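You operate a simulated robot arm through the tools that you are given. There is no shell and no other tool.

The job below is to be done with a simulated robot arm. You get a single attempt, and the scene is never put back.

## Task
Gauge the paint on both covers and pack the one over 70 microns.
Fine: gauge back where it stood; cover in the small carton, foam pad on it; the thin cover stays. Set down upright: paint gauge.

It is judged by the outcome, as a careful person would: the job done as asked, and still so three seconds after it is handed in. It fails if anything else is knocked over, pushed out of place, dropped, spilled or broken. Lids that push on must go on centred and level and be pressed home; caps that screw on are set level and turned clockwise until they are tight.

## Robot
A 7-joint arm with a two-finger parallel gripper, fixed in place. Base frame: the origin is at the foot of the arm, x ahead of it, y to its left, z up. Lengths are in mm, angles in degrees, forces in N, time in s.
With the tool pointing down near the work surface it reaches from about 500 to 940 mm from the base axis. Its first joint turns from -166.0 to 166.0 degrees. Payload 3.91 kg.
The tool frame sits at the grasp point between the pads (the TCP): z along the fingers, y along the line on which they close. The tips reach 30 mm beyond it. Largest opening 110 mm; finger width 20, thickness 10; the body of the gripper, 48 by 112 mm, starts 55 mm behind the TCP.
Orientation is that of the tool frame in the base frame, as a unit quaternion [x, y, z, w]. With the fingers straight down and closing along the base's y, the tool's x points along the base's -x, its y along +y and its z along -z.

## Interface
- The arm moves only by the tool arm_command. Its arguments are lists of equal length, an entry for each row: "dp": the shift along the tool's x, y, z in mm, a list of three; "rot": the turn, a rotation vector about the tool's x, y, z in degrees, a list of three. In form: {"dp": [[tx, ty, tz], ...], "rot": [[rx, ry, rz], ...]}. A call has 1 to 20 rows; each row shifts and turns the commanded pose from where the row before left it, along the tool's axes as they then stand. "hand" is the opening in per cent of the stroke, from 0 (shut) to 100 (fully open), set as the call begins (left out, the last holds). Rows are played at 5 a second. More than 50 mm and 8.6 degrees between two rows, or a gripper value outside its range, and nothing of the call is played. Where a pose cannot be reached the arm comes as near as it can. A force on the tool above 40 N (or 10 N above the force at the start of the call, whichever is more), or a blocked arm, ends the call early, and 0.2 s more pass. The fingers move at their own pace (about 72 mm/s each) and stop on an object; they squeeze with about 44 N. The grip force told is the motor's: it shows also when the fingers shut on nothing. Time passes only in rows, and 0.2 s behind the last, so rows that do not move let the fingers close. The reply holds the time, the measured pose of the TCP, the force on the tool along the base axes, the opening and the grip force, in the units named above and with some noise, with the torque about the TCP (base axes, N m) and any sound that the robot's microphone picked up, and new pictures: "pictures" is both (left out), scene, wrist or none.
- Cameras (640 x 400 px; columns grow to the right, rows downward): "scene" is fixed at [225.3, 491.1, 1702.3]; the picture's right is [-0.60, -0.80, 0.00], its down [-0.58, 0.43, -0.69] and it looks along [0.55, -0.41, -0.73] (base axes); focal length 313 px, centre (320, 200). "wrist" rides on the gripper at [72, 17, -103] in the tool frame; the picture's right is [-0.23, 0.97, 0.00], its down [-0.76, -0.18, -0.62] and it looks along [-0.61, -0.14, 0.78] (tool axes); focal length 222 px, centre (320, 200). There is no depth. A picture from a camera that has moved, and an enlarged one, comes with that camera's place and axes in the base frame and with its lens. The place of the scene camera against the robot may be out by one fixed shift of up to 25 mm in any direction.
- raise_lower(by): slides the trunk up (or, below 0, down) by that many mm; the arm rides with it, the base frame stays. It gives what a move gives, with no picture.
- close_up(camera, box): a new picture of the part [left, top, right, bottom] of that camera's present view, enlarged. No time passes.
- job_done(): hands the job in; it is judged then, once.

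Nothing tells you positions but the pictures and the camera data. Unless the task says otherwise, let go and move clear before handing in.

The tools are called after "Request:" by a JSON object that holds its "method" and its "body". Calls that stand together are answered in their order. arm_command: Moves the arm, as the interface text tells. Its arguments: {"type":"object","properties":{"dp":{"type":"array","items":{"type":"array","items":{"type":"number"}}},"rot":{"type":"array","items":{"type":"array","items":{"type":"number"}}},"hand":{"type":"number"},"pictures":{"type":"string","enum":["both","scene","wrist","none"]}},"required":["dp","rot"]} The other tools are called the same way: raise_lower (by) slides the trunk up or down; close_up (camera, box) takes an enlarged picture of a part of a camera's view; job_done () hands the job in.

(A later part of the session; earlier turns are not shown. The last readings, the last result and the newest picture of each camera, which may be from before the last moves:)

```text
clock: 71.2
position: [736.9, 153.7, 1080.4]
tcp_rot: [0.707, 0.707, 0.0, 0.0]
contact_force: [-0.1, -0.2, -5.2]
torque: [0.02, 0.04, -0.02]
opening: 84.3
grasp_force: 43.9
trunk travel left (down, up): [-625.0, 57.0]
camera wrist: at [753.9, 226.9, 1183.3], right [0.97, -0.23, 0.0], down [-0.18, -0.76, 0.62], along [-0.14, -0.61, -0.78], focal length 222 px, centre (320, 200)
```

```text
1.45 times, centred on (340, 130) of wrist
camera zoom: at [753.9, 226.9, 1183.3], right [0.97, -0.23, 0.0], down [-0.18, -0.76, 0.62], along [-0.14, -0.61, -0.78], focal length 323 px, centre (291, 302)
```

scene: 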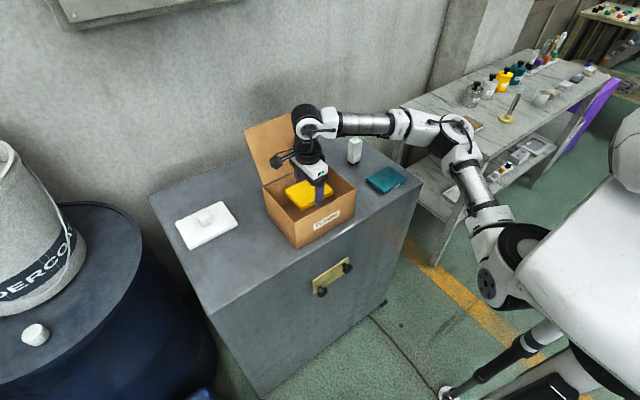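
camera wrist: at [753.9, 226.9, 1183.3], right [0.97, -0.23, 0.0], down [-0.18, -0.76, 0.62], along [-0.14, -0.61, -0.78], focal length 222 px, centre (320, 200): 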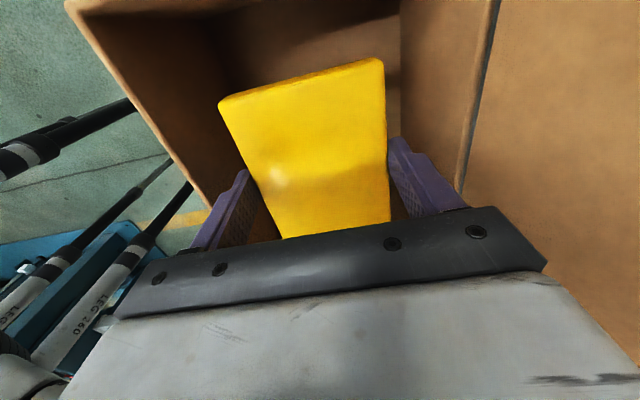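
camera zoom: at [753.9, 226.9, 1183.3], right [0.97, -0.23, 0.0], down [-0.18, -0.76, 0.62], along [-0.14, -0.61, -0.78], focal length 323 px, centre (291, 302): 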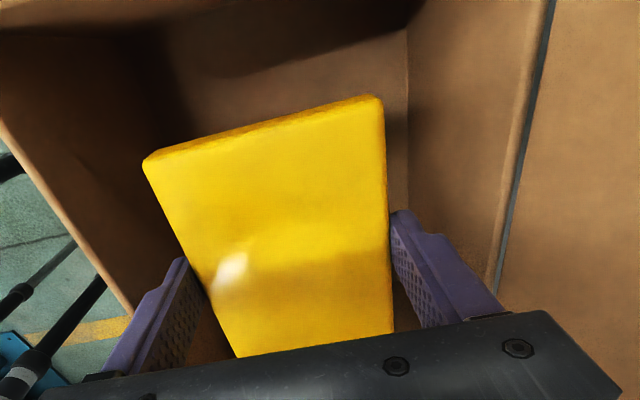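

Clearances look even on both sides. I'm continuing down.

Request:
{"method": "arm_command", "body": {"dp": [[0, 1, 20], [0, 0, 20], [0, 0, 20], [0, 0, 16], [0, 0, 0], [0, 0, 0]], "rot": [[0, 0, 0], [0, 0, 0], [0, 0, 0], [0, 0, 0], [0, 0, 0], [0, 0, 0]]}}

Request:
{"method": "close_up", "body": {"camera": "scene", "box": [220, 80, 380, 260]}}

```text
clock: 72.6
position: [738.8, 151.6, 1004.6]
tcp_rot: [0.708, 0.707, 0.001, 0.002]
contact_force: [0.0, -0.4, -4.3]
torque: [-0.05, -0.01, 0.04]
opening: 84.4
grasp_force: 44.6
trunk travel left (down, up): [-625.0, 57.0]
camera wrist: at [754.6, 225.7, 1107.8], right [0.97, -0.23, 0.0], down [-0.18, -0.76, 0.62], along [-0.14, -0.61, -0.78], focal length 222 px, centre (320, 200)
```

scene: 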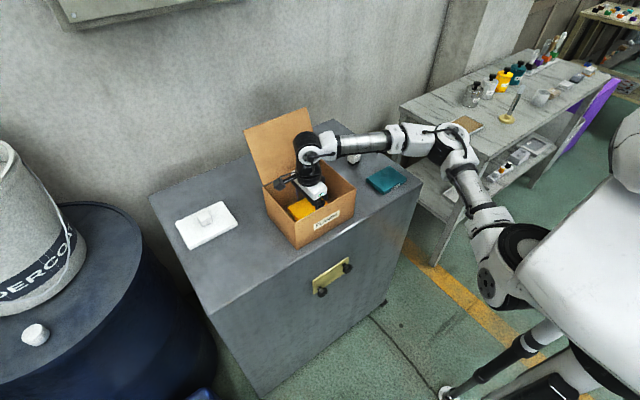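
wrist: 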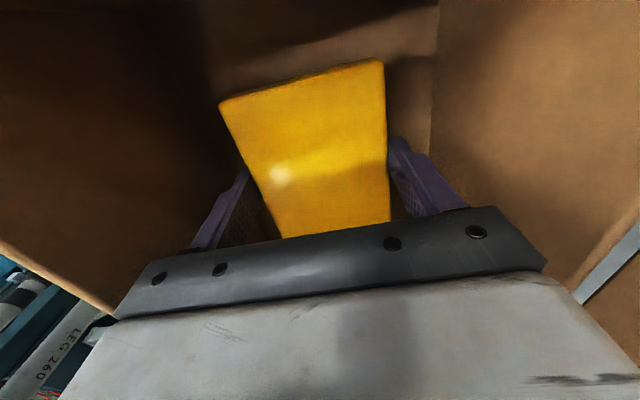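

```text
2.22 times, centred on (300, 170) of scene
camera zoom: at [225.3, 491.1, 1702.3], right [-0.6, -0.8, 0.0], down [-0.58, 0.43, -0.69], along [0.55, -0.41, -0.73], focal length 696 px, centre (364, 267)
```

zoom: 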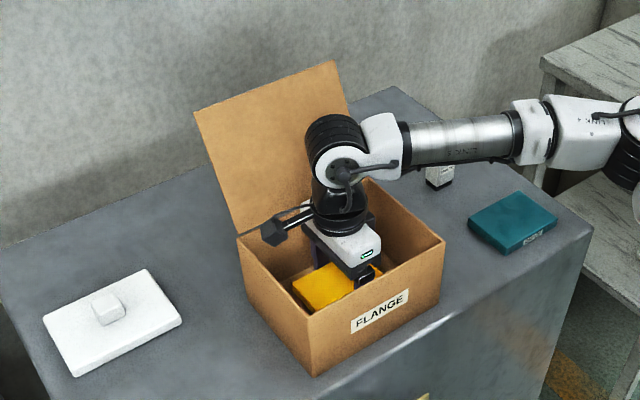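

I'm lowering the last bit until the cover touches the carton floor.

Request:
{"method": "arm_command", "body": {"dp": [[0, 0, 6], [0, 0, 4], [0, 0, 2], [0, 0, 1], [0, 0, 0], [0, 0, 0]], "rot": [[0, 0, 0], [0, 0, 0], [0, 0, 0], [0, 0, 0], [0, 0, 0], [0, 0, 0]], "pictures": "none"}}

Request:
{"method": "arm_command", "body": {"dp": [[0, 0, 1], [0, 0, 1], [0, 0, 0], [0, 0, 0]], "rot": [[0, 0, 0], [0, 0, 0], [0, 0, 0], [0, 0, 0]], "pictures": "none"}}

```text
clock: 74.0
position: [739.1, 154.1, 990.7]
tcp_rot: [0.707, 0.707, 0.0, 0.001]
contact_force: [0.9, -0.8, -4.6]
torque: [0.04, 0.01, 0.01]
opening: 84.6
grasp_force: 43.9
trunk travel left (down, up): [-625.0, 57.0]
```

```text
clock: 75.0
position: [739.2, 153.0, 989.8]
tcp_rot: [0.707, 0.707, 0.001, 0.001]
contact_force: [0.0, 0.4, -4.7]
torque: [-0.04, 0.0, -0.02]
opening: 84.7
grasp_force: 44.4
trunk travel left (down, up): [-625.0, 57.0]
```

Request:
{"method": "arm_command", "body": {"dp": [[0, 0, 1], [0, 0, 1], [0, 0, 0], [0, 0, 0]], "rot": [[0, 0, 0], [0, 0, 0], [0, 0, 0], [0, 0, 0]], "pictures": "none"}}

Request:
{"method": "arm_command", "body": {"dp": [[0, 0, 1], [0, 0, 0], [0, 0, 0]], "rot": [[0, 0, 0], [0, 0, 0], [0, 0, 0]], "pictures": "none"}}

```text
clock: 76.0
position: [738.8, 154.7, 988.9]
tcp_rot: [0.707, 0.707, 0.001, 0.001]
contact_force: [-0.2, -0.2, -4.3]
torque: [0.0, 0.03, 0.01]
opening: 84.6
grasp_force: 43.9
trunk travel left (down, up): [-625.0, 57.0]
```

```text
clock: 76.8
position: [740.6, 152.1, 988.5]
tcp_rot: [0.707, 0.707, 0.001, 0.002]
contact_force: [-0.8, -0.1, -1.2]
torque: [0.06, 0.16, 0.02]
opening: 84.5
grasp_force: 44.1
trunk travel left (down, up): [-625.0, 57.0]
```

The cover is touching the floor. I'll settle it 0.7 mm more, then open modestly.

Request:
{"method": "arm_command", "body": {"dp": [[0, 0, 0.7], [0, 0, 0], [0, 0, 0]], "rot": [[0, 0, 0], [0, 0, 0], [0, 0, 0]], "pictures": "none"}}

Request:
{"method": "arm_command", "body": {"dp": [[0, 0, 0], [0, 0, 0], [0, 0, 0]], "rot": [[0, 0, 0], [0, 0, 0], [0, 0, 0]], "hand": 87, "pictures": "wrist"}}

```text
clock: 77.6
position: [739.9, 154.4, 988.8]
tcp_rot: [0.707, 0.708, 0.002, 0.002]
contact_force: [3.6, -1.4, 10.6]
torque: [-0.21, 0.48, 0.03]
opening: 84.5
grasp_force: 43.8
trunk travel left (down, up): [-625.0, 57.0]
```

```text
clock: 78.4
position: [739.8, 154.5, 987.3]
tcp_rot: [0.707, 0.707, 0.001, 0.001]
contact_force: [0.4, 0.2, -0.4]
torque: [0.0, -0.01, -0.02]
opening: 95.6
grasp_force: 0.1
trunk travel left (down, up): [-625.0, 57.0]
camera wrist: at [755.7, 227.4, 1089.7], right [0.97, -0.23, 0.0], down [-0.18, -0.76, 0.62], along [-0.14, -0.61, -0.78], focal length 222 px, centre (320, 200)
```

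wrist: 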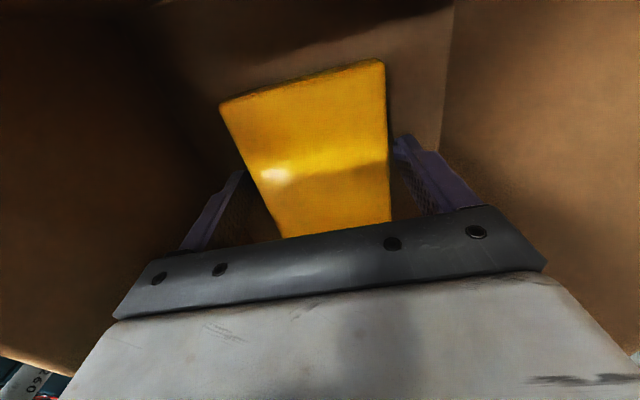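

The cover is released, lying flat in the carton. I'm rising straight out.

Request:
{"method": "arm_command", "body": {"dp": [[0, 0, -15], [0, 0, -25], [0, 0, -35], [0, 0, -35], [0, 0, -40], [0, 0, -40], [0, 0, -30], [0, 0, 0], [0, 0, 0]], "rot": [[0, 0, 0], [0, 0, 0], [0, 0, 0], [0, 0, 0], [0, 0, 0], [0, 0, 0], [0, 0, 0], [0, 0, 0], [0, 0, 0]]}}

Request:
{"method": "close_up", "body": {"camera": "scene", "box": [220, 80, 380, 260]}}

Request:
{"method": "close_up", "body": {"camera": "wrist", "box": [120, 0, 560, 260]}}

```text
clock: 80.4
position: [740.8, 153.2, 1206.0]
tcp_rot: [0.707, 0.707, 0.001, 0.002]
contact_force: [0.9, -0.1, -0.2]
torque: [0.03, 0.02, 0.02]
opening: 95.6
grasp_force: 0.0
trunk travel left (down, up): [-625.0, 57.0]
camera wrist: at [757.0, 226.9, 1309.5], right [0.97, -0.23, 0.0], down [-0.18, -0.76, 0.62], along [-0.14, -0.61, -0.78], focal length 222 px, centre (320, 200)
```

scene: 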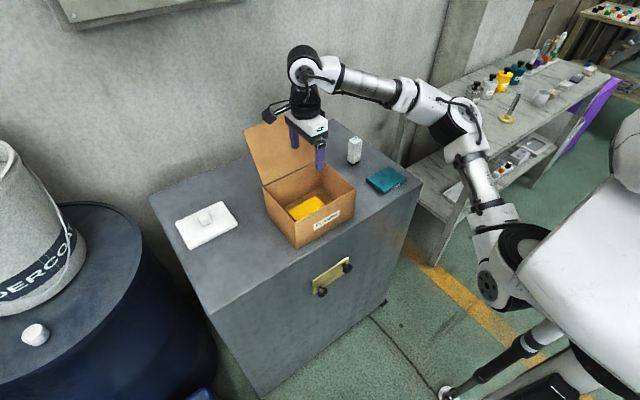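
wrist: 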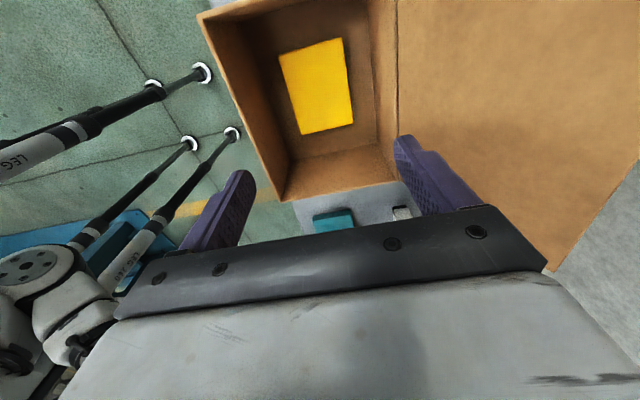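

```text
2.22 times, centred on (300, 170) of scene
camera zoom: at [225.3, 491.1, 1702.3], right [-0.6, -0.8, 0.0], down [-0.58, 0.43, -0.69], along [0.55, -0.41, -0.73], focal length 696 px, centre (364, 267)
```

zoom: 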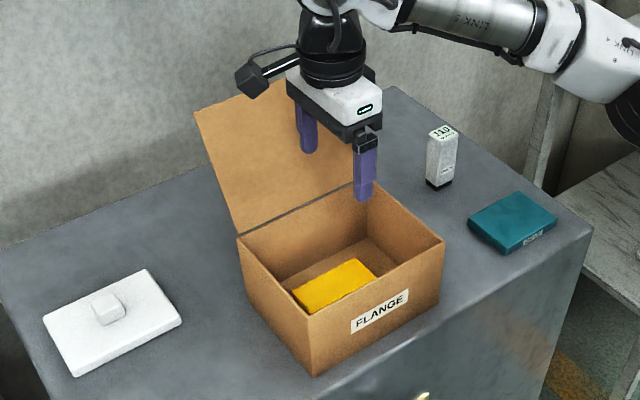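

```text
1.45 times, centred on (340, 130) of wrist
camera zoom: at [757.0, 226.9, 1309.5], right [0.97, -0.23, 0.0], down [-0.18, -0.76, 0.62], along [-0.14, -0.61, -0.78], focal length 323 px, centre (291, 302)
```

zoom: 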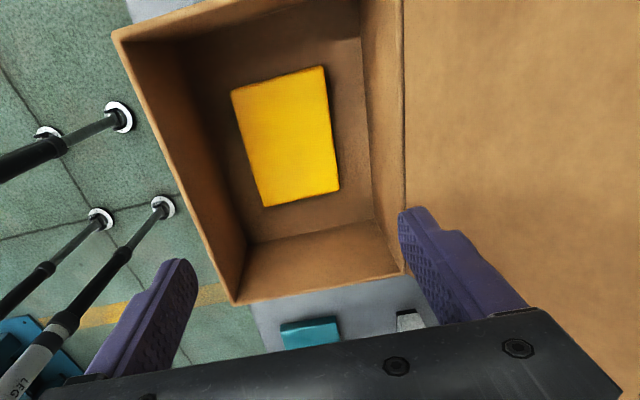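

The cover lies flat and central in the carton, whose rim spans x 662–816, y 52–253. Now I'll turn the gripper back and go over to the pad.

Request:
{"method": "arm_command", "body": {"dp": [[0, 0, 0], [0, 0, 0], [0, 0, 0], [0, 0, 0], [0, 0, 0], [0, 0, 0], [0, 0, 0], [0, 0, 0], [0, 0, 0], [0, 0, 0], [0, 0, 0], [0, 0, 0], [0, 38.3, 0], [0, 38.3, 0], [0, 38.3, 0], [0, 38.3, 0], [0, 38.3, 0], [0, 38.3, 0], [0, 38.2, 0], [0, 0, 0]], "rot": [[0, 0, -7.5], [0, 0, -7.5], [0, 0, -7.5], [0, 0, -7.5], [0, 0, -7.5], [0, 0, -7.5], [0, 0, -7.5], [0, 0, -7.5], [0, 0, -7.5], [0, 0, -7.5], [0, 0, -7.5], [0, 0, -7.5], [0, 0, 0], [0, 0, 0], [0, 0, 0], [0, 0, 0], [0, 0, 0], [0, 0, 0], [0, 0, 0], [0, 0, 0]]}}

```text
clock: 84.6
position: [737.1, 420.8, 1205.6]
tcp_rot: [-0.001, 1.0, 0.0, 0.002]
contact_force: [-0.8, -0.4, -0.1]
torque: [0.02, 0.02, -0.01]
opening: 95.5
grasp_force: 0.0
trunk travel left (down, up): [-625.0, 57.0]
camera wrist: at [664.0, 438.4, 1307.9], right [0.23, 0.97, 0.0], down [0.76, -0.18, 0.63], along [0.61, -0.14, -0.78], focal length 222 px, centre (320, 200)
```

scene: 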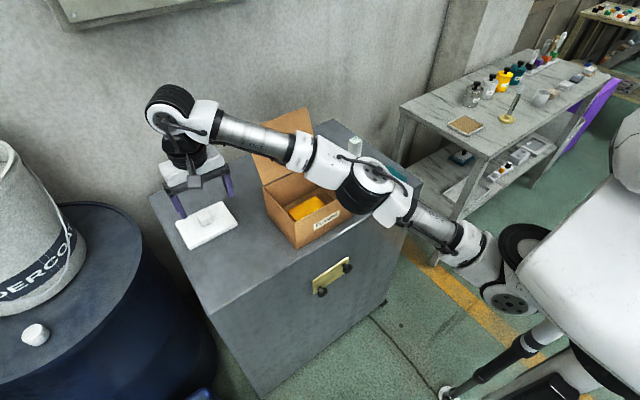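
wrist: 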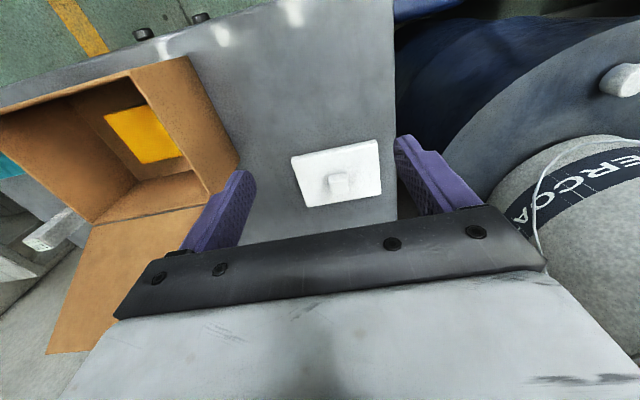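

The flap's top edge is around x 890, y 52–253, clear of my route. I'll test reach toward the pad tab at (888, 421) while still high.

Request:
{"method": "arm_command", "body": {"dp": [[-30, 0, 20], [-30, 0, 20], [-30, 0, 20], [-30, 0, 20], [-28, 0, 20], [0, 0, 0], [0, 0, 0]], "rot": [[0, 0, 0], [0, 0, 0], [0, 0, 0], [0, 0, 0], [0, 0, 0], [0, 0, 0], [0, 0, 0]], "hand": 70}}

```text
clock: 86.2
position: [817.9, 382.2, 1110.9]
tcp_rot: [0.0, 1.0, 0.0, 0.002]
contact_force: [-0.1, 0.0, 0.0]
torque: [0.03, 0.02, -0.03]
opening: 77.1
grasp_force: 0.0
out of reach, approached as far as the arm can: row 1, 2, 3, 4, 5
trunk travel left (down, up): [-625.0, 57.0]
camera wrist: at [744.8, 400.5, 1212.4], right [0.23, 0.97, 0.0], down [0.76, -0.18, 0.63], along [0.61, -0.14, -0.78], focal length 222 px, centre (320, 200)
```

scene: 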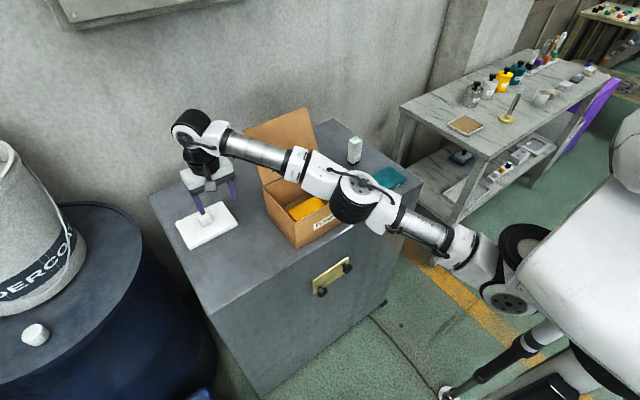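
wrist: 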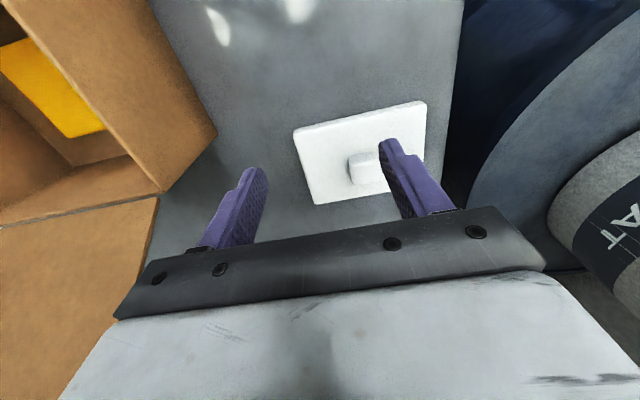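

Straight-down reach ends short of the pad (about 935 mm against the 983 needed). Tilting the tool 20° about y, tips outward, will extend it while keeping the pinch flat on the tab's sides.

Request:
{"method": "arm_command", "body": {"dp": [[0, 0, 0], [0, 0, 0], [0, 0, 0], [0, 0, 0], [0, 0, 0]], "rot": [[0, -7, 0], [0, -7, 0], [0, -6, 0], [0, 0, 0], [0, 0, 0]]}}

```text
clock: 87.4
position: [818.2, 382.5, 1108.2]
tcp_rot: [0.0, 0.984, 0.0, 0.175]
contact_force: [0.4, 0.1, 0.2]
torque: [-0.01, 0.02, -0.01]
opening: 76.9
grasp_force: 0.2
trunk travel left (down, up): [-625.0, 57.0]
camera wrist: at [714.2, 400.5, 1181.9], right [0.21, 0.97, 0.08], down [0.5, -0.18, 0.85], along [0.84, -0.14, -0.52], focal length 222 px, centre (320, 200)
```

scene: 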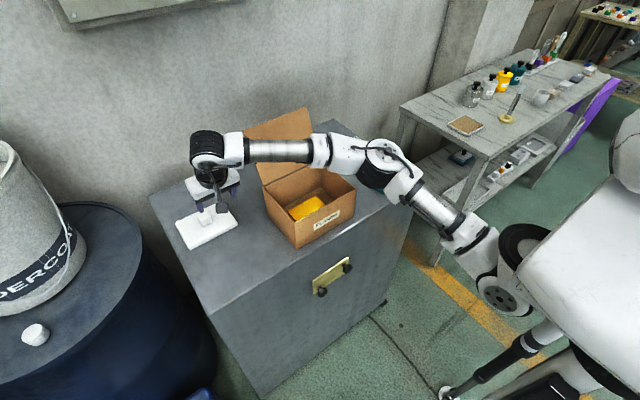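
wrist: 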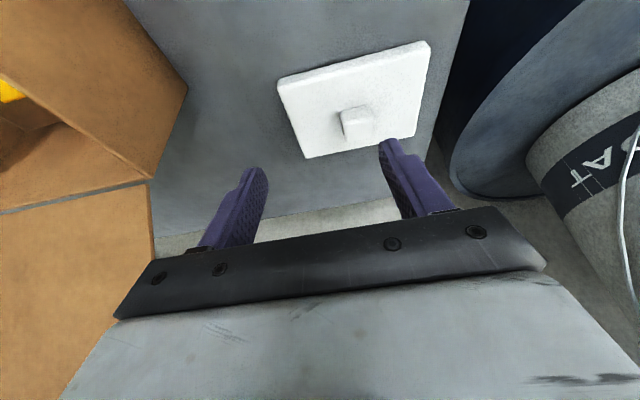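

The tilt worked. I'm moving to hover above the tab.

Request:
{"method": "arm_command", "body": {"dp": [[-17.6, 13, 19.9], [-17.6, 13, 19.9], [-17.6, 13, 19.9], [0, 0, 0], [0, 0, 0], [0, 0, 0]], "rot": [[0, 0, 0], [0, 0, 0], [0, 0, 0], [0, 0, 0], [0, 0, 0], [0, 0, 0]]}}

Request:
{"method": "close_up", "body": {"camera": "wrist", "box": [200, 40, 440, 220]}}

```text
clock: 88.8
position: [881.3, 416.2, 1070.0]
tcp_rot: [-0.001, 0.985, 0.001, 0.175]
contact_force: [0.3, 0.7, 0.4]
torque: [-0.01, 0.01, -0.03]
opening: 77.0
grasp_force: 0.1
out of reach, approached as far as the arm can: row 3
trunk travel left (down, up): [-625.0, 57.0]
camera wrist: at [777.5, 434.8, 1141.5], right [0.21, 0.97, 0.08], down [0.5, -0.18, 0.85], along [0.84, -0.14, -0.52], focal length 222 px, centre (320, 200)
```

scene: 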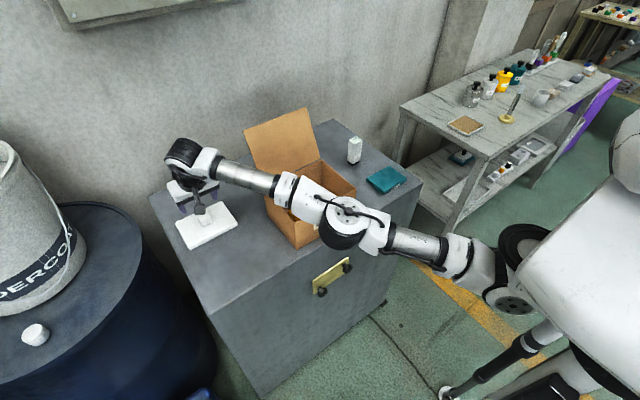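
wrist: 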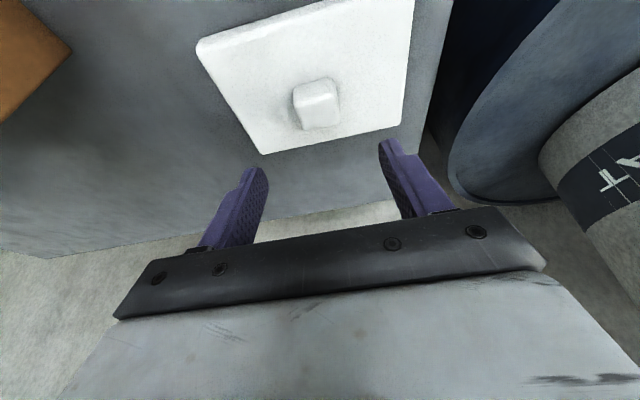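

```text
2.22 times, centred on (320, 130) of wrist
camera zoom: at [777.5, 434.8, 1141.5], right [0.21, 0.97, 0.08], down [0.5, -0.18, 0.85], along [0.84, -0.14, -0.52], focal length 494 px, centre (320, 356)
```

zoom: 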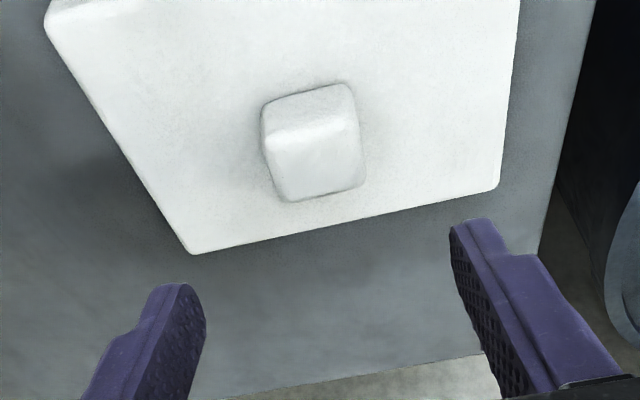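

At this height I'm right at the edge of reach, and it gets better lower down. I'll check how the forearm clears the carton before lowering.

Request:
{"method": "close_up", "body": {"camera": "scene", "box": [150, 90, 450, 290]}}

```text
2.00 times, centred on (300, 190) of scene
camera zoom: at [225.3, 491.1, 1702.3], right [-0.6, -0.8, 0.0], down [-0.58, 0.43, -0.69], along [0.55, -0.41, -0.73], focal length 627 px, centre (360, 220)
```

zoom: 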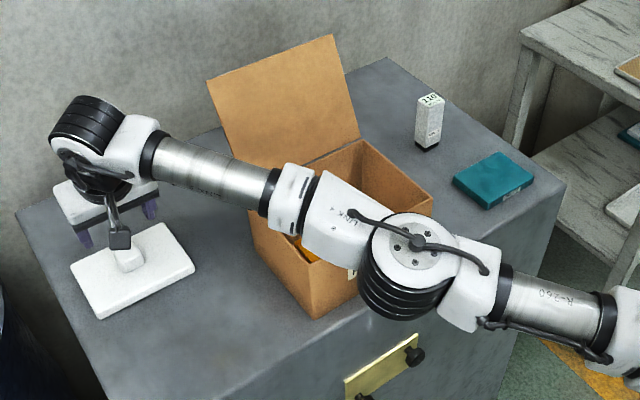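

Forearm and elbow sit well above the carton, with the forearm over z 1200. The tab measures at (887, 422), so I'm shifting y and descending vertically.

Request:
{"method": "arm_command", "body": {"dp": [[4.6, 2.5, 12.6], [4.6, 3, 12.6], [4.6, 0, 12.6], [0, 0, 0], [0, 0, 0], [0, 0, 0]], "rot": [[0, 0, 0], [0, 0, 0], [0, 0, 0], [0, 0, 0], [0, 0, 0], [0, 0, 0]]}}

Request:
{"method": "close_up", "body": {"camera": "wrist", "box": [200, 60, 440, 240]}}

```text
clock: 90.2
position: [883.5, 423.2, 1029.1]
tcp_rot: [0.0, 0.984, 0.0, 0.176]
contact_force: [-0.5, -0.5, 0.5]
torque: [-0.01, 0.01, 0.02]
opening: 77.0
grasp_force: 0.0
trunk travel left (down, up): [-625.0, 57.0]
camera wrist: at [779.7, 441.1, 1101.4], right [0.21, 0.97, 0.08], down [0.5, -0.18, 0.85], along [0.84, -0.14, -0.53], focal length 222 px, centre (320, 200)
```

scene: 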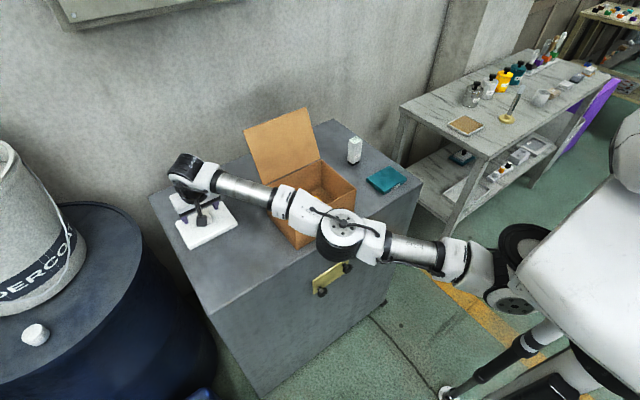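
wrist: 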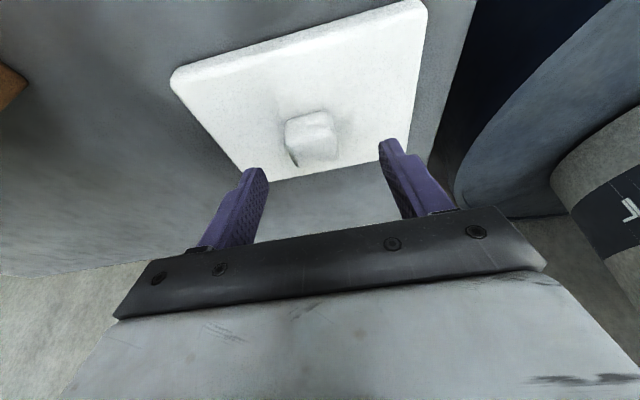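

```text
2.22 times, centred on (320, 150) of wrist
camera zoom: at [779.7, 441.1, 1101.4], right [0.21, 0.97, 0.08], down [0.5, -0.18, 0.85], along [0.84, -0.14, -0.53], focal length 494 px, centre (320, 311)
```

zoom: 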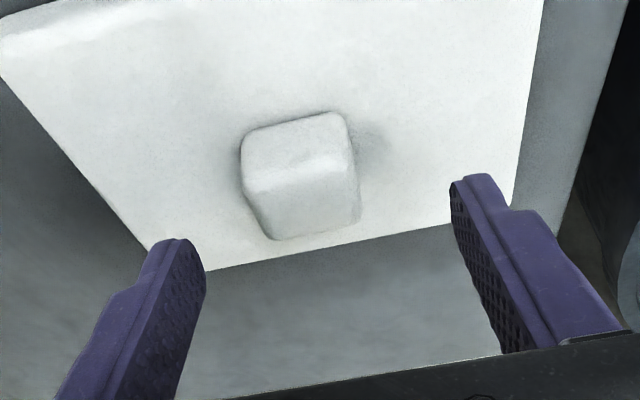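

Centred on the tab. I'm descending the remaining 26 mm.

Request:
{"method": "arm_command", "body": {"dp": [[3.6, -0.5, 7.9], [3.6, 0, 7.9], [3.6, 0, 7.9], [0, 0, 0], [0, 0, 0], [0, 0, 0]], "rot": [[0, 0, 0], [0, 0, 0], [0, 0, 0], [0, 0, 0], [0, 0, 0], [0, 0, 0]], "pictures": "wrist"}}

Request:
{"method": "close_up", "body": {"camera": "wrist", "box": [200, 60, 440, 240]}}

Request:
{"method": "close_up", "body": {"camera": "scene", "box": [150, 140, 270, 260]}}

```text
clock: 91.6
position: [886.7, 425.4, 1005.0]
tcp_rot: [0.001, 0.985, -0.001, 0.175]
contact_force: [0.4, -0.7, 0.0]
torque: [0.01, 0.0, 0.0]
opening: 76.9
grasp_force: 0.2
out of reach, approached as far as the arm can: row 1, 3
trunk travel left (down, up): [-625.0, 57.0]
camera wrist: at [782.6, 442.8, 1077.2], right [0.21, 0.97, 0.08], down [0.5, -0.18, 0.85], along [0.84, -0.14, -0.53], focal length 222 px, centre (320, 200)
```

wrist: 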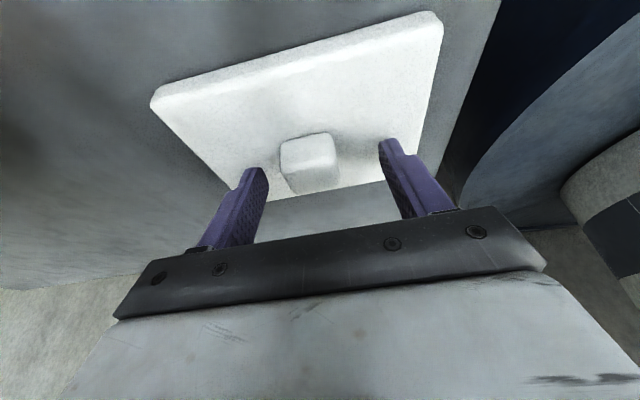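

```text
2.22 times, centred on (320, 150) of wrist
camera zoom: at [782.6, 442.8, 1077.2], right [0.21, 0.97, 0.08], down [0.5, -0.18, 0.85], along [0.84, -0.14, -0.53], focal length 494 px, centre (320, 311)
```

zoom: 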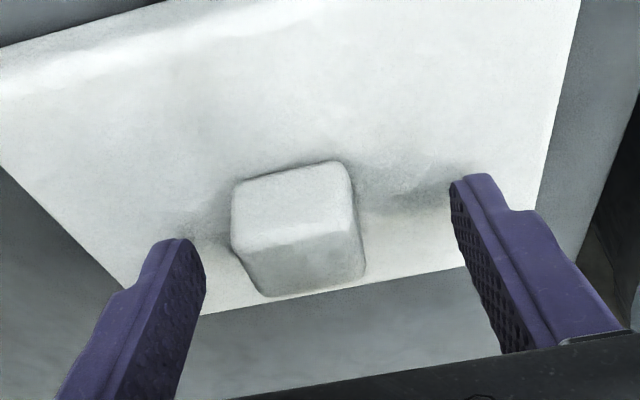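

```text
3.33 times, centred on (210, 200) of scene
camera zoom: at [225.3, 491.1, 1702.3], right [-0.6, -0.8, 0.0], down [-0.58, 0.43, -0.69], along [0.55, -0.41, -0.73], focal length 1045 px, centre (687, 200)
```

zoom: 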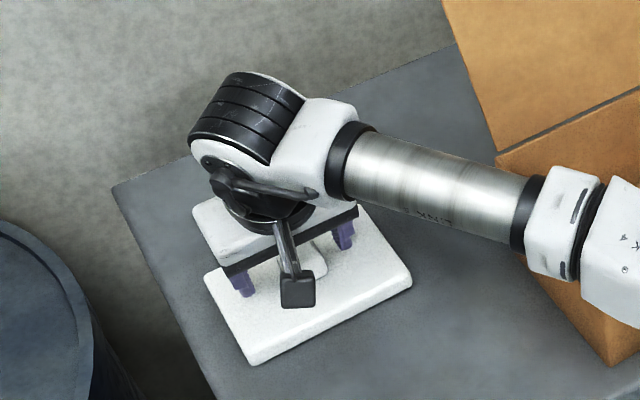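

Slightly off: the tab's centre is about 3 mm right and 7 mm nearer than the fingertips. I'm correcting.

Request:
{"method": "arm_command", "body": {"dp": [[2.8, -1.5, -1], [2.8, -1.5, -1], [0, 0, 0], [0, 0, 0]], "rot": [[0, 0, 0], [0, 0, 0], [0, 0, 0], [0, 0, 0]], "pictures": "wrist"}}

Request:
{"method": "close_up", "body": {"camera": "wrist", "box": [200, 60, 440, 240]}}

```text
clock: 92.6
position: [886.3, 424.4, 1004.9]
tcp_rot: [0.0, 0.985, 0.0, 0.174]
contact_force: [-0.8, 0.0, -0.3]
torque: [0.01, -0.07, -0.03]
opening: 77.2
grasp_force: 0.0
out of reach, approached as far as the arm can: row 2
trunk travel left (down, up): [-625.0, 57.0]
camera wrist: at [782.4, 443.2, 1077.3], right [0.21, 0.97, 0.08], down [0.5, -0.18, 0.85], along [0.84, -0.14, -0.53], focal length 222 px, centre (320, 200)
```

wrist: 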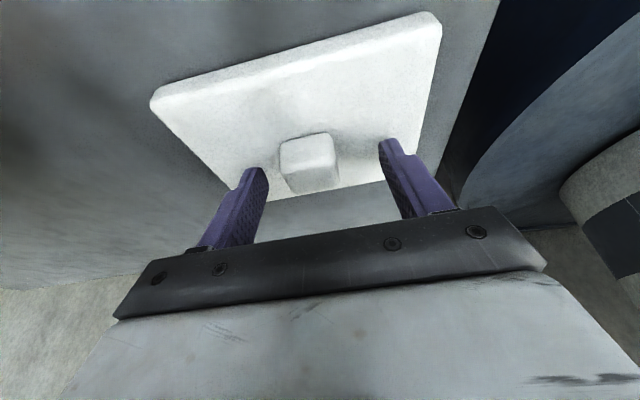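

```text
2.22 times, centred on (320, 150) of wrist
camera zoom: at [782.4, 443.2, 1077.3], right [0.21, 0.97, 0.08], down [0.5, -0.18, 0.85], along [0.84, -0.14, -0.53], focal length 494 px, centre (320, 311)
```

zoom: 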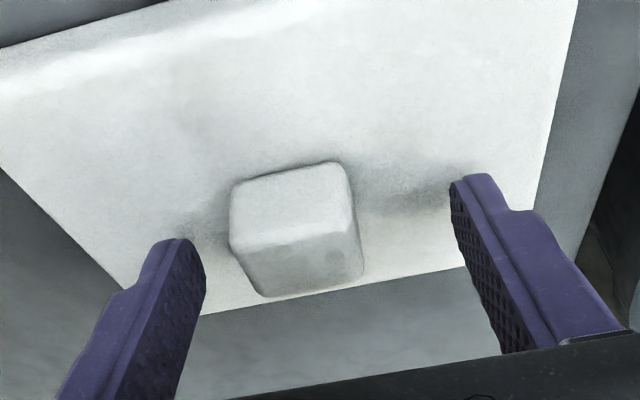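

The arm is at its stretch limit here. I'll go back up a little, tilt 10° more to take the strain off, and come down again.

Request:
{"method": "arm_command", "body": {"dp": [[-5, 0, -14], [-5, 0, -14], [-5, 0, -14], [9.4, 0, -3.4], [0, 0, 0], [0, 0, 0]], "rot": [[0, 0, 0], [0, 0, 0], [0, 0, 0], [0, 0, 0], [0, 0, 0], [0, 0, 0]], "pictures": "none"}}

Request:
{"method": "arm_command", "body": {"dp": [[0, 0, 0], [0, 0, 0], [0, 0, 0], [0, 0, 0]], "rot": [[0, -5, 0], [0, -5, 0], [0, 0, 0], [0, 0, 0]], "pictures": "both"}}

```text
clock: 94.0
position: [876.1, 425.9, 1050.3]
tcp_rot: [0.001, 0.985, 0.0, 0.174]
contact_force: [-0.5, 0.2, 1.2]
torque: [-0.04, 0.0, 0.03]
opening: 77.0
grasp_force: 0.1
out of reach, approached as far as the arm can: row 3, 4
trunk travel left (down, up): [-625.0, 57.0]
```

```text
clock: 95.0
position: [898.7, 442.7, 1054.5]
tcp_rot: [0.0, 0.966, -0.001, 0.26]
contact_force: [0.2, 0.2, 0.0]
torque: [0.0, -0.02, 0.03]
opening: 77.0
grasp_force: 0.0
out of reach, approached as far as the arm can: row 1, 2
trunk travel left (down, up): [-625.0, 57.0]
camera wrist: at [783.8, 460.9, 1107.7], right [0.2, 0.97, 0.11], down [0.35, -0.18, 0.92], along [0.92, -0.14, -0.37], focal length 222 px, centre (320, 200)
```

scene: 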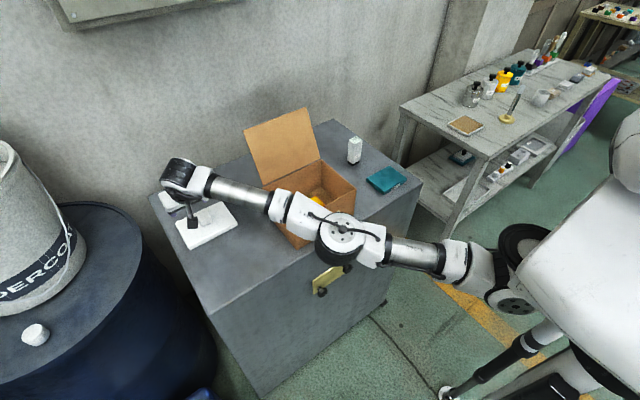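
wrist: 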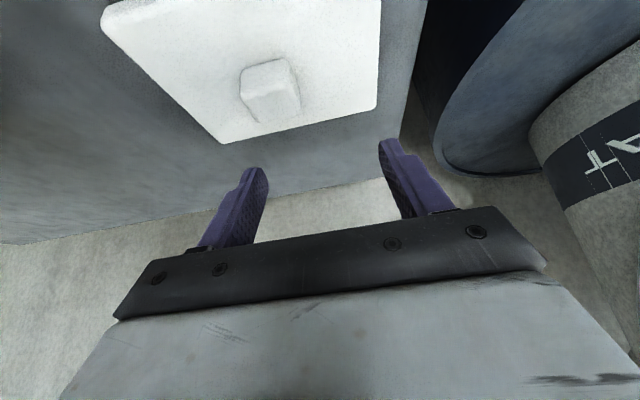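

The tilt is now 30°, but the arm stayed straight and drifted outward. I'm pulling the pose inward so that the elbow bends again.

Request:
{"method": "arm_command", "body": {"dp": [[15, -10, -9], [15, -10, -9], [15, -10, -9], [0, 0, 0], [0, 0, 0]], "rot": [[0, 0, 0], [0, 0, 0], [0, 0, 0], [0, 0, 0], [0, 0, 0]], "pictures": "wrist"}}

```text
clock: 96.2
position: [894.7, 445.7, 1060.8]
tcp_rot: [0.0, 0.966, 0.0, 0.26]
contact_force: [-0.2, -0.5, 0.3]
torque: [-0.01, 0.0, 0.02]
opening: 77.0
grasp_force: 0.1
out of reach, approached as far as the arm can: row 1, 2, 3
trunk travel left (down, up): [-625.0, 57.0]
camera wrist: at [780.1, 464.1, 1113.1], right [0.2, 0.97, 0.11], down [0.35, -0.18, 0.92], along [0.92, -0.14, -0.37], focal length 222 px, centre (320, 200)
```

wrist: 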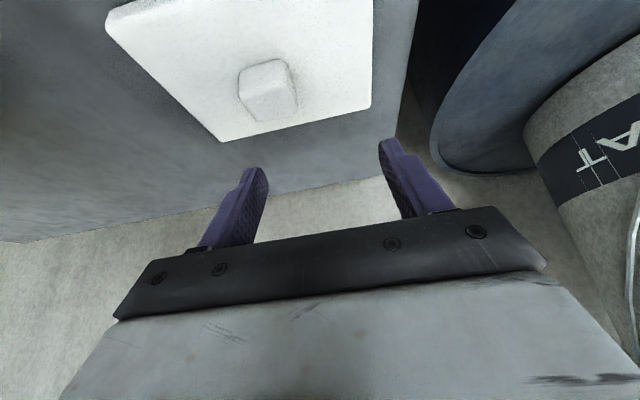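

The arm is near its straight-elbow singularity. I'll command bigger inward steps in free air to bend it again.

Request:
{"method": "arm_command", "body": {"dp": [[34.6, -20, -20], [34.6, -20, -20], [0, 0, 0], [0, 0, 0]], "rot": [[0, 0, 0], [0, 0, 0], [0, 0, 0], [0, 0, 0]], "pictures": "scene"}}

```text
clock: 97.2
position: [884.4, 455.7, 1074.7]
tcp_rot: [0.0, 0.966, 0.0, 0.26]
contact_force: [-0.1, 0.3, -1.0]
torque: [0.07, 0.0, -0.04]
opening: 77.1
grasp_force: 0.1
out of reach, approached as far as the arm can: row 1, 2
trunk travel left (down, up): [-625.0, 57.0]
```

scene: 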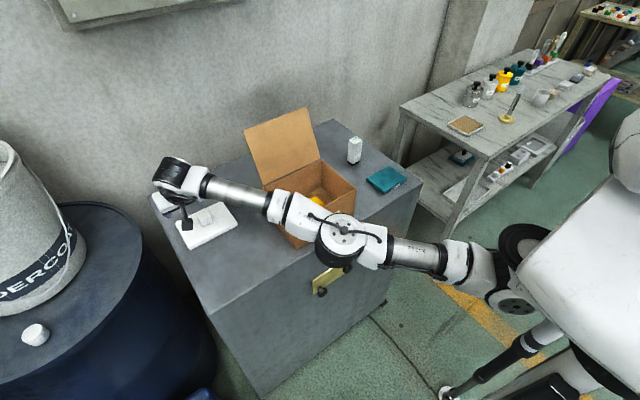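

I suspect the elbow passed its max-reach configuration onto the wrong side. I'll push outward through it, then pull back in, all well above the pad.

Request:
{"method": "arm_command", "body": {"dp": [[-31.2, -30, 18], [0, 0, 0], [0, 0, 0]], "rot": [[0, 0, 0], [0, 0, 0], [0, 0, 0]], "pictures": "none"}}

Request:
{"method": "arm_command", "body": {"dp": [[39, -20, -22.5], [0, 0, 0], [0, 0, 0]], "rot": [[0, 0, 0], [0, 0, 0], [0, 0, 0]], "pictures": "scene"}}

Request:
{"method": "close_up", "body": {"camera": "scene", "box": [150, 120, 550, 340]}}

```text
clock: 98.0
position: [914.2, 420.8, 1068.9]
tcp_rot: [0.0, 0.966, -0.001, 0.26]
contact_force: [0.8, 0.7, 0.2]
torque: [-0.01, 0.0, 0.0]
opening: 77.1
grasp_force: 0.1
out of reach, approached as far as the arm can: row 1
trunk travel left (down, up): [-625.0, 57.0]
```

```text
clock: 98.8
position: [908.5, 424.6, 1074.1]
tcp_rot: [0.0, 0.966, -0.001, 0.259]
contact_force: [-0.2, 0.2, -0.1]
torque: [0.02, -0.03, 0.02]
opening: 76.9
grasp_force: 0.0
out of reach, approached as far as the arm can: row 1
trunk travel left (down, up): [-625.0, 57.0]
```

scene: 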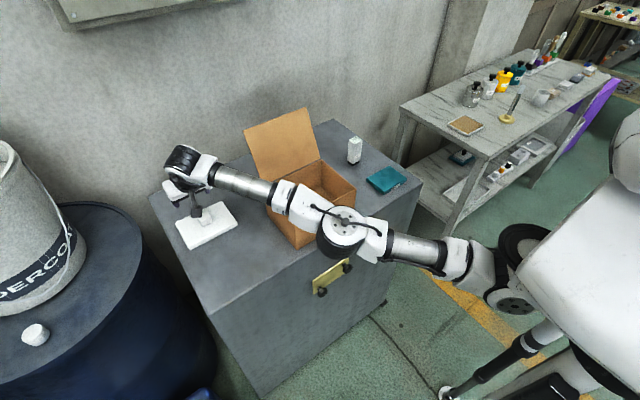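

```text
1.60 times, centred on (350, 230) of scene
camera zoom: at [225.3, 491.1, 1702.3], right [-0.6, -0.8, 0.0], down [-0.58, 0.43, -0.69], along [0.55, -0.41, -0.73], focal length 501 px, centre (272, 152)
```

zoom: 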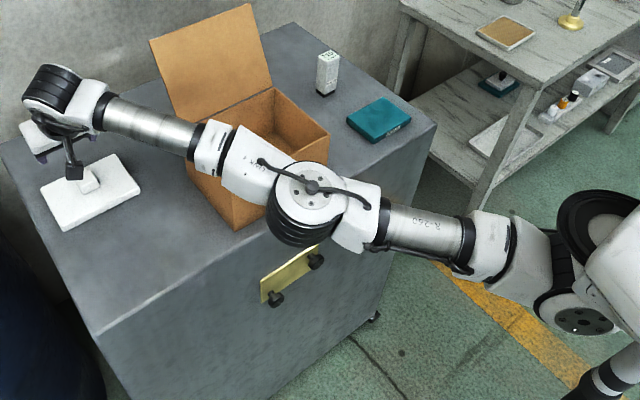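

I'm still caught at the reach limit. I'll push outward harder, which is blocked by reach only and in free air, and then come inward in one sequence.

Request:
{"method": "arm_command", "body": {"dp": [[-34.6, 19, 20], [-34.6, 19, 20], [34.6, -19, -20], [34.6, -19, -20], [0, 0, 0], [0, 0, 0]], "rot": [[0, 0, 0], [0, 0, 0], [0, 0, 0], [0, 0, 0], [0, 0, 0], [0, 0, 0]], "pictures": "none"}}

```text
clock: 100.2
position: [836.0, 382.9, 1068.2]
tcp_rot: [0.0, 0.965, 0.001, 0.261]
contact_force: [0.1, 0.2, 0.3]
torque: [0.01, 0.01, -0.01]
opening: 77.0
grasp_force: 0.0
out of reach, approached as far as the arm can: row 1, 2
trunk travel left (down, up): [-625.0, 57.0]
```

I'm free again at (836, 383). With the 30° tilt the tab is comfortably inside reach, so I'm approaching it again.

Request:
{"method": "arm_command", "body": {"dp": [[-4.9, 13.1, 17.5], [-4.9, 13.1, 17.5], [-4.9, 13.1, 17.5], [0, 0, 0], [0, 0, 0]], "rot": [[0, 0, 0], [0, 0, 0], [0, 0, 0], [0, 0, 0], [0, 0, 0]]}}

Request:
{"method": "close_up", "body": {"camera": "wrist", "box": [200, 60, 440, 240]}}

```text
clock: 101.4
position: [876.0, 425.1, 1030.5]
tcp_rot: [0.001, 0.966, 0.0, 0.26]
contact_force: [-0.1, -0.2, 0.3]
torque: [0.0, 0.0, -0.01]
opening: 77.1
grasp_force: 0.0
trunk travel left (down, up): [-625.0, 57.0]
camera wrist: at [761.1, 442.4, 1083.5], right [0.2, 0.97, 0.11], down [0.35, -0.18, 0.92], along [0.92, -0.14, -0.37], focal length 222 px, centre (320, 200)
```

scene: 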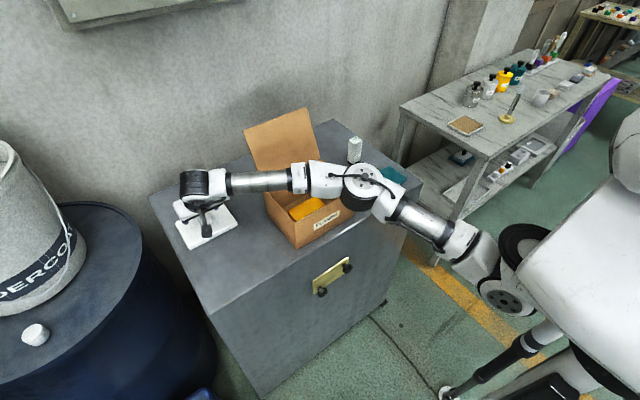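
wrist: 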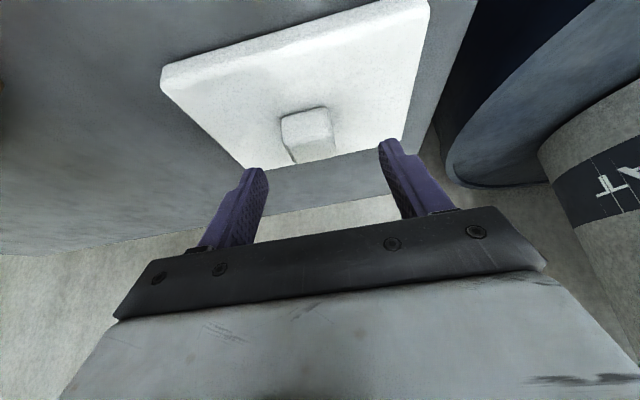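

```text
2.22 times, centred on (320, 150) of wrist
camera zoom: at [761.1, 442.4, 1083.5], right [0.2, 0.97, 0.11], down [0.35, -0.18, 0.92], along [0.92, -0.14, -0.37], focal length 494 px, centre (320, 311)
```

zoom: 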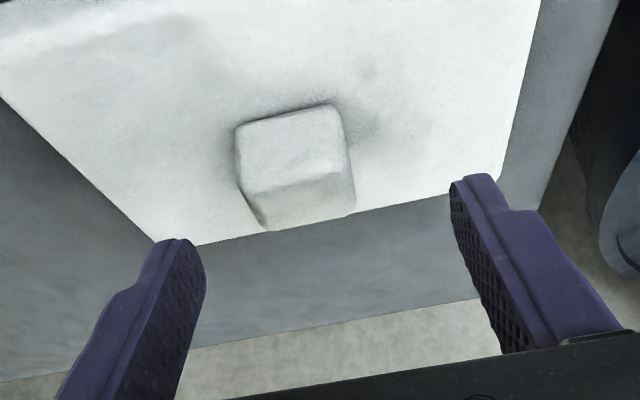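

Elbow is bent well and the tab is at y 422. I'm correcting 3 mm and going down to grip height.

Request:
{"method": "arm_command", "body": {"dp": [[4.7, -3, 7.9], [4.7, 0, 7.9], [4.7, 0, 7.8], [0, 0, 0], [0, 0, 0], [0, 0, 0]], "rot": [[0, 0, 0], [0, 0, 0], [0, 0, 0], [0, 0, 0], [0, 0, 0], [0, 0, 0]]}}

Request:
{"method": "close_up", "body": {"camera": "wrist", "box": [200, 100, 440, 250]}}

Request:
{"method": "close_up", "body": {"camera": "scene", "box": [150, 150, 270, 260]}}

```text
clock: 102.8
position: [875.0, 420.1, 1004.4]
tcp_rot: [0.0, 0.966, 0.0, 0.26]
contact_force: [-0.3, 0.4, 0.2]
torque: [0.0, -0.01, 0.03]
opening: 77.0
grasp_force: 0.1
trunk travel left (down, up): [-625.0, 57.0]
camera wrist: at [760.2, 438.1, 1056.6], right [0.2, 0.97, 0.11], down [0.35, -0.18, 0.92], along [0.92, -0.14, -0.37], focal length 222 px, centre (320, 200)
```

scene: 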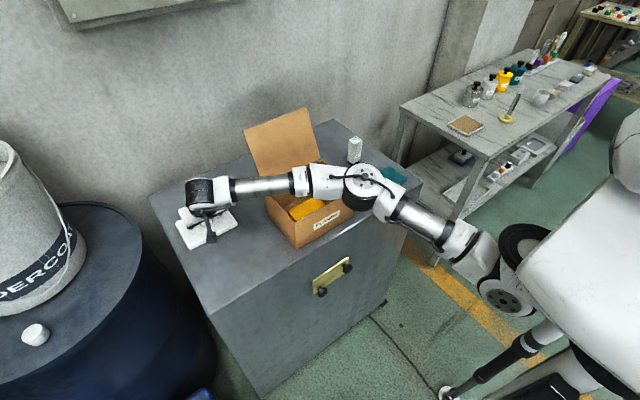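
wrist: 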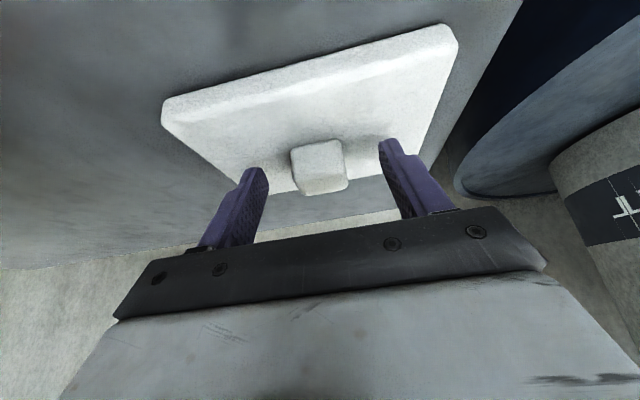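

```text
2.67 times, centred on (320, 175) of wrist
camera zoom: at [760.2, 438.1, 1056.6], right [0.2, 0.97, 0.11], down [0.35, -0.18, 0.92], along [0.92, -0.14, -0.37], focal length 592 px, centre (320, 267)
```

zoom: 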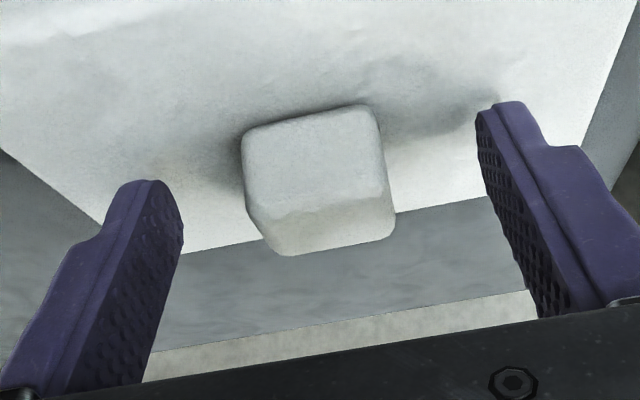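

```text
3.64 times, centred on (210, 205) of scene
camera zoom: at [225.3, 491.1, 1702.3], right [-0.6, -0.8, 0.0], down [-0.58, 0.43, -0.69], along [0.55, -0.41, -0.73], focal length 1140 px, centre (720, 182)
```

zoom: 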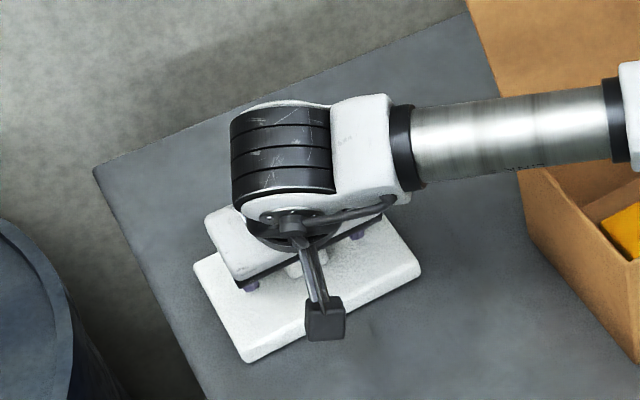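

Fingers straddle the tab nicely. I'll go a touch deeper and close.

Request:
{"method": "arm_command", "body": {"dp": [[-2, 0.8, 4.6], [0, 0, 0], [0, 0, 0]], "rot": [[0, 0, 0], [0, 0, 0], [0, 0, 0]], "pictures": "none"}}

Request:
{"method": "arm_command", "body": {"dp": [[0, 0, 0], [0, 0, 0], [0, 0, 0], [0, 0, 0], [0, 0, 0]], "rot": [[0, 0, 0], [0, 0, 0], [0, 0, 0], [0, 0, 0], [0, 0, 0]], "hand": 15}}

Request:
{"method": "close_up", "body": {"camera": "wrist", "box": [200, 100, 440, 250]}}

```text
clock: 103.6
position: [879.9, 421.1, 1001.5]
tcp_rot: [-0.001, 0.966, 0.0, 0.259]
contact_force: [0.8, 0.3, 0.2]
torque: [-0.01, 0.0, 0.0]
opening: 76.7
grasp_force: 0.1
trunk travel left (down, up): [-625.0, 57.0]
```

```text
clock: 104.8
position: [877.4, 421.8, 1001.2]
tcp_rot: [-0.001, 0.965, 0.001, 0.26]
contact_force: [-1.0, -0.1, 1.0]
torque: [-0.04, 0.0, 0.02]
opening: 32.7
grasp_force: 44.0
trunk travel left (down, up): [-625.0, 57.0]
camera wrist: at [764.4, 439.0, 1053.4], right [0.2, 0.97, 0.11], down [0.35, -0.18, 0.92], along [0.92, -0.14, -0.37], focal length 222 px, centre (320, 200)
```

scene: 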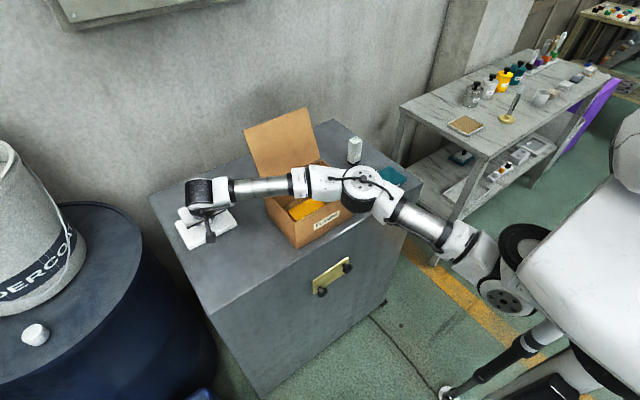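
wrist: 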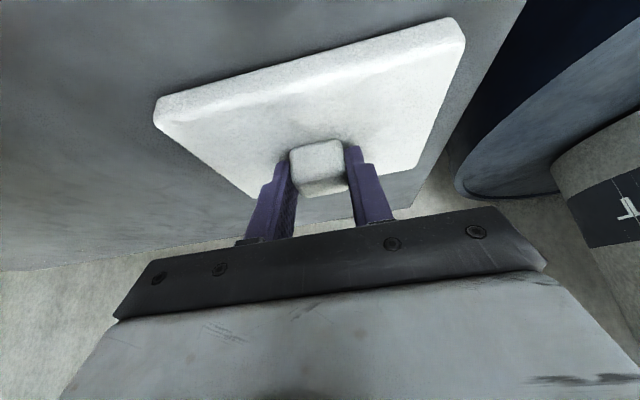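

```text
2.67 times, centred on (320, 175) of wrist
camera zoom: at [764.4, 439.0, 1053.4], right [0.2, 0.97, 0.11], down [0.35, -0.18, 0.92], along [0.92, -0.14, -0.37], focal length 592 px, centre (320, 267)
```

zoom: 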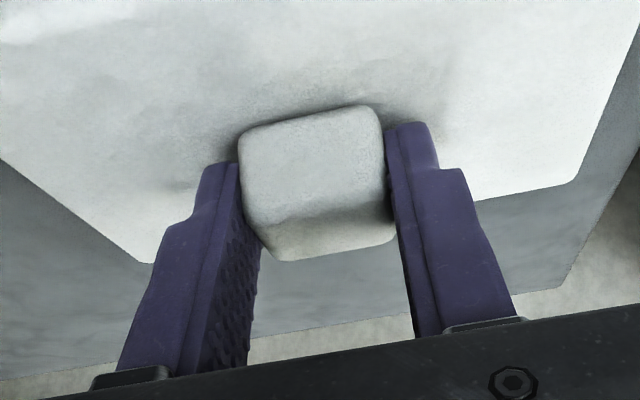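

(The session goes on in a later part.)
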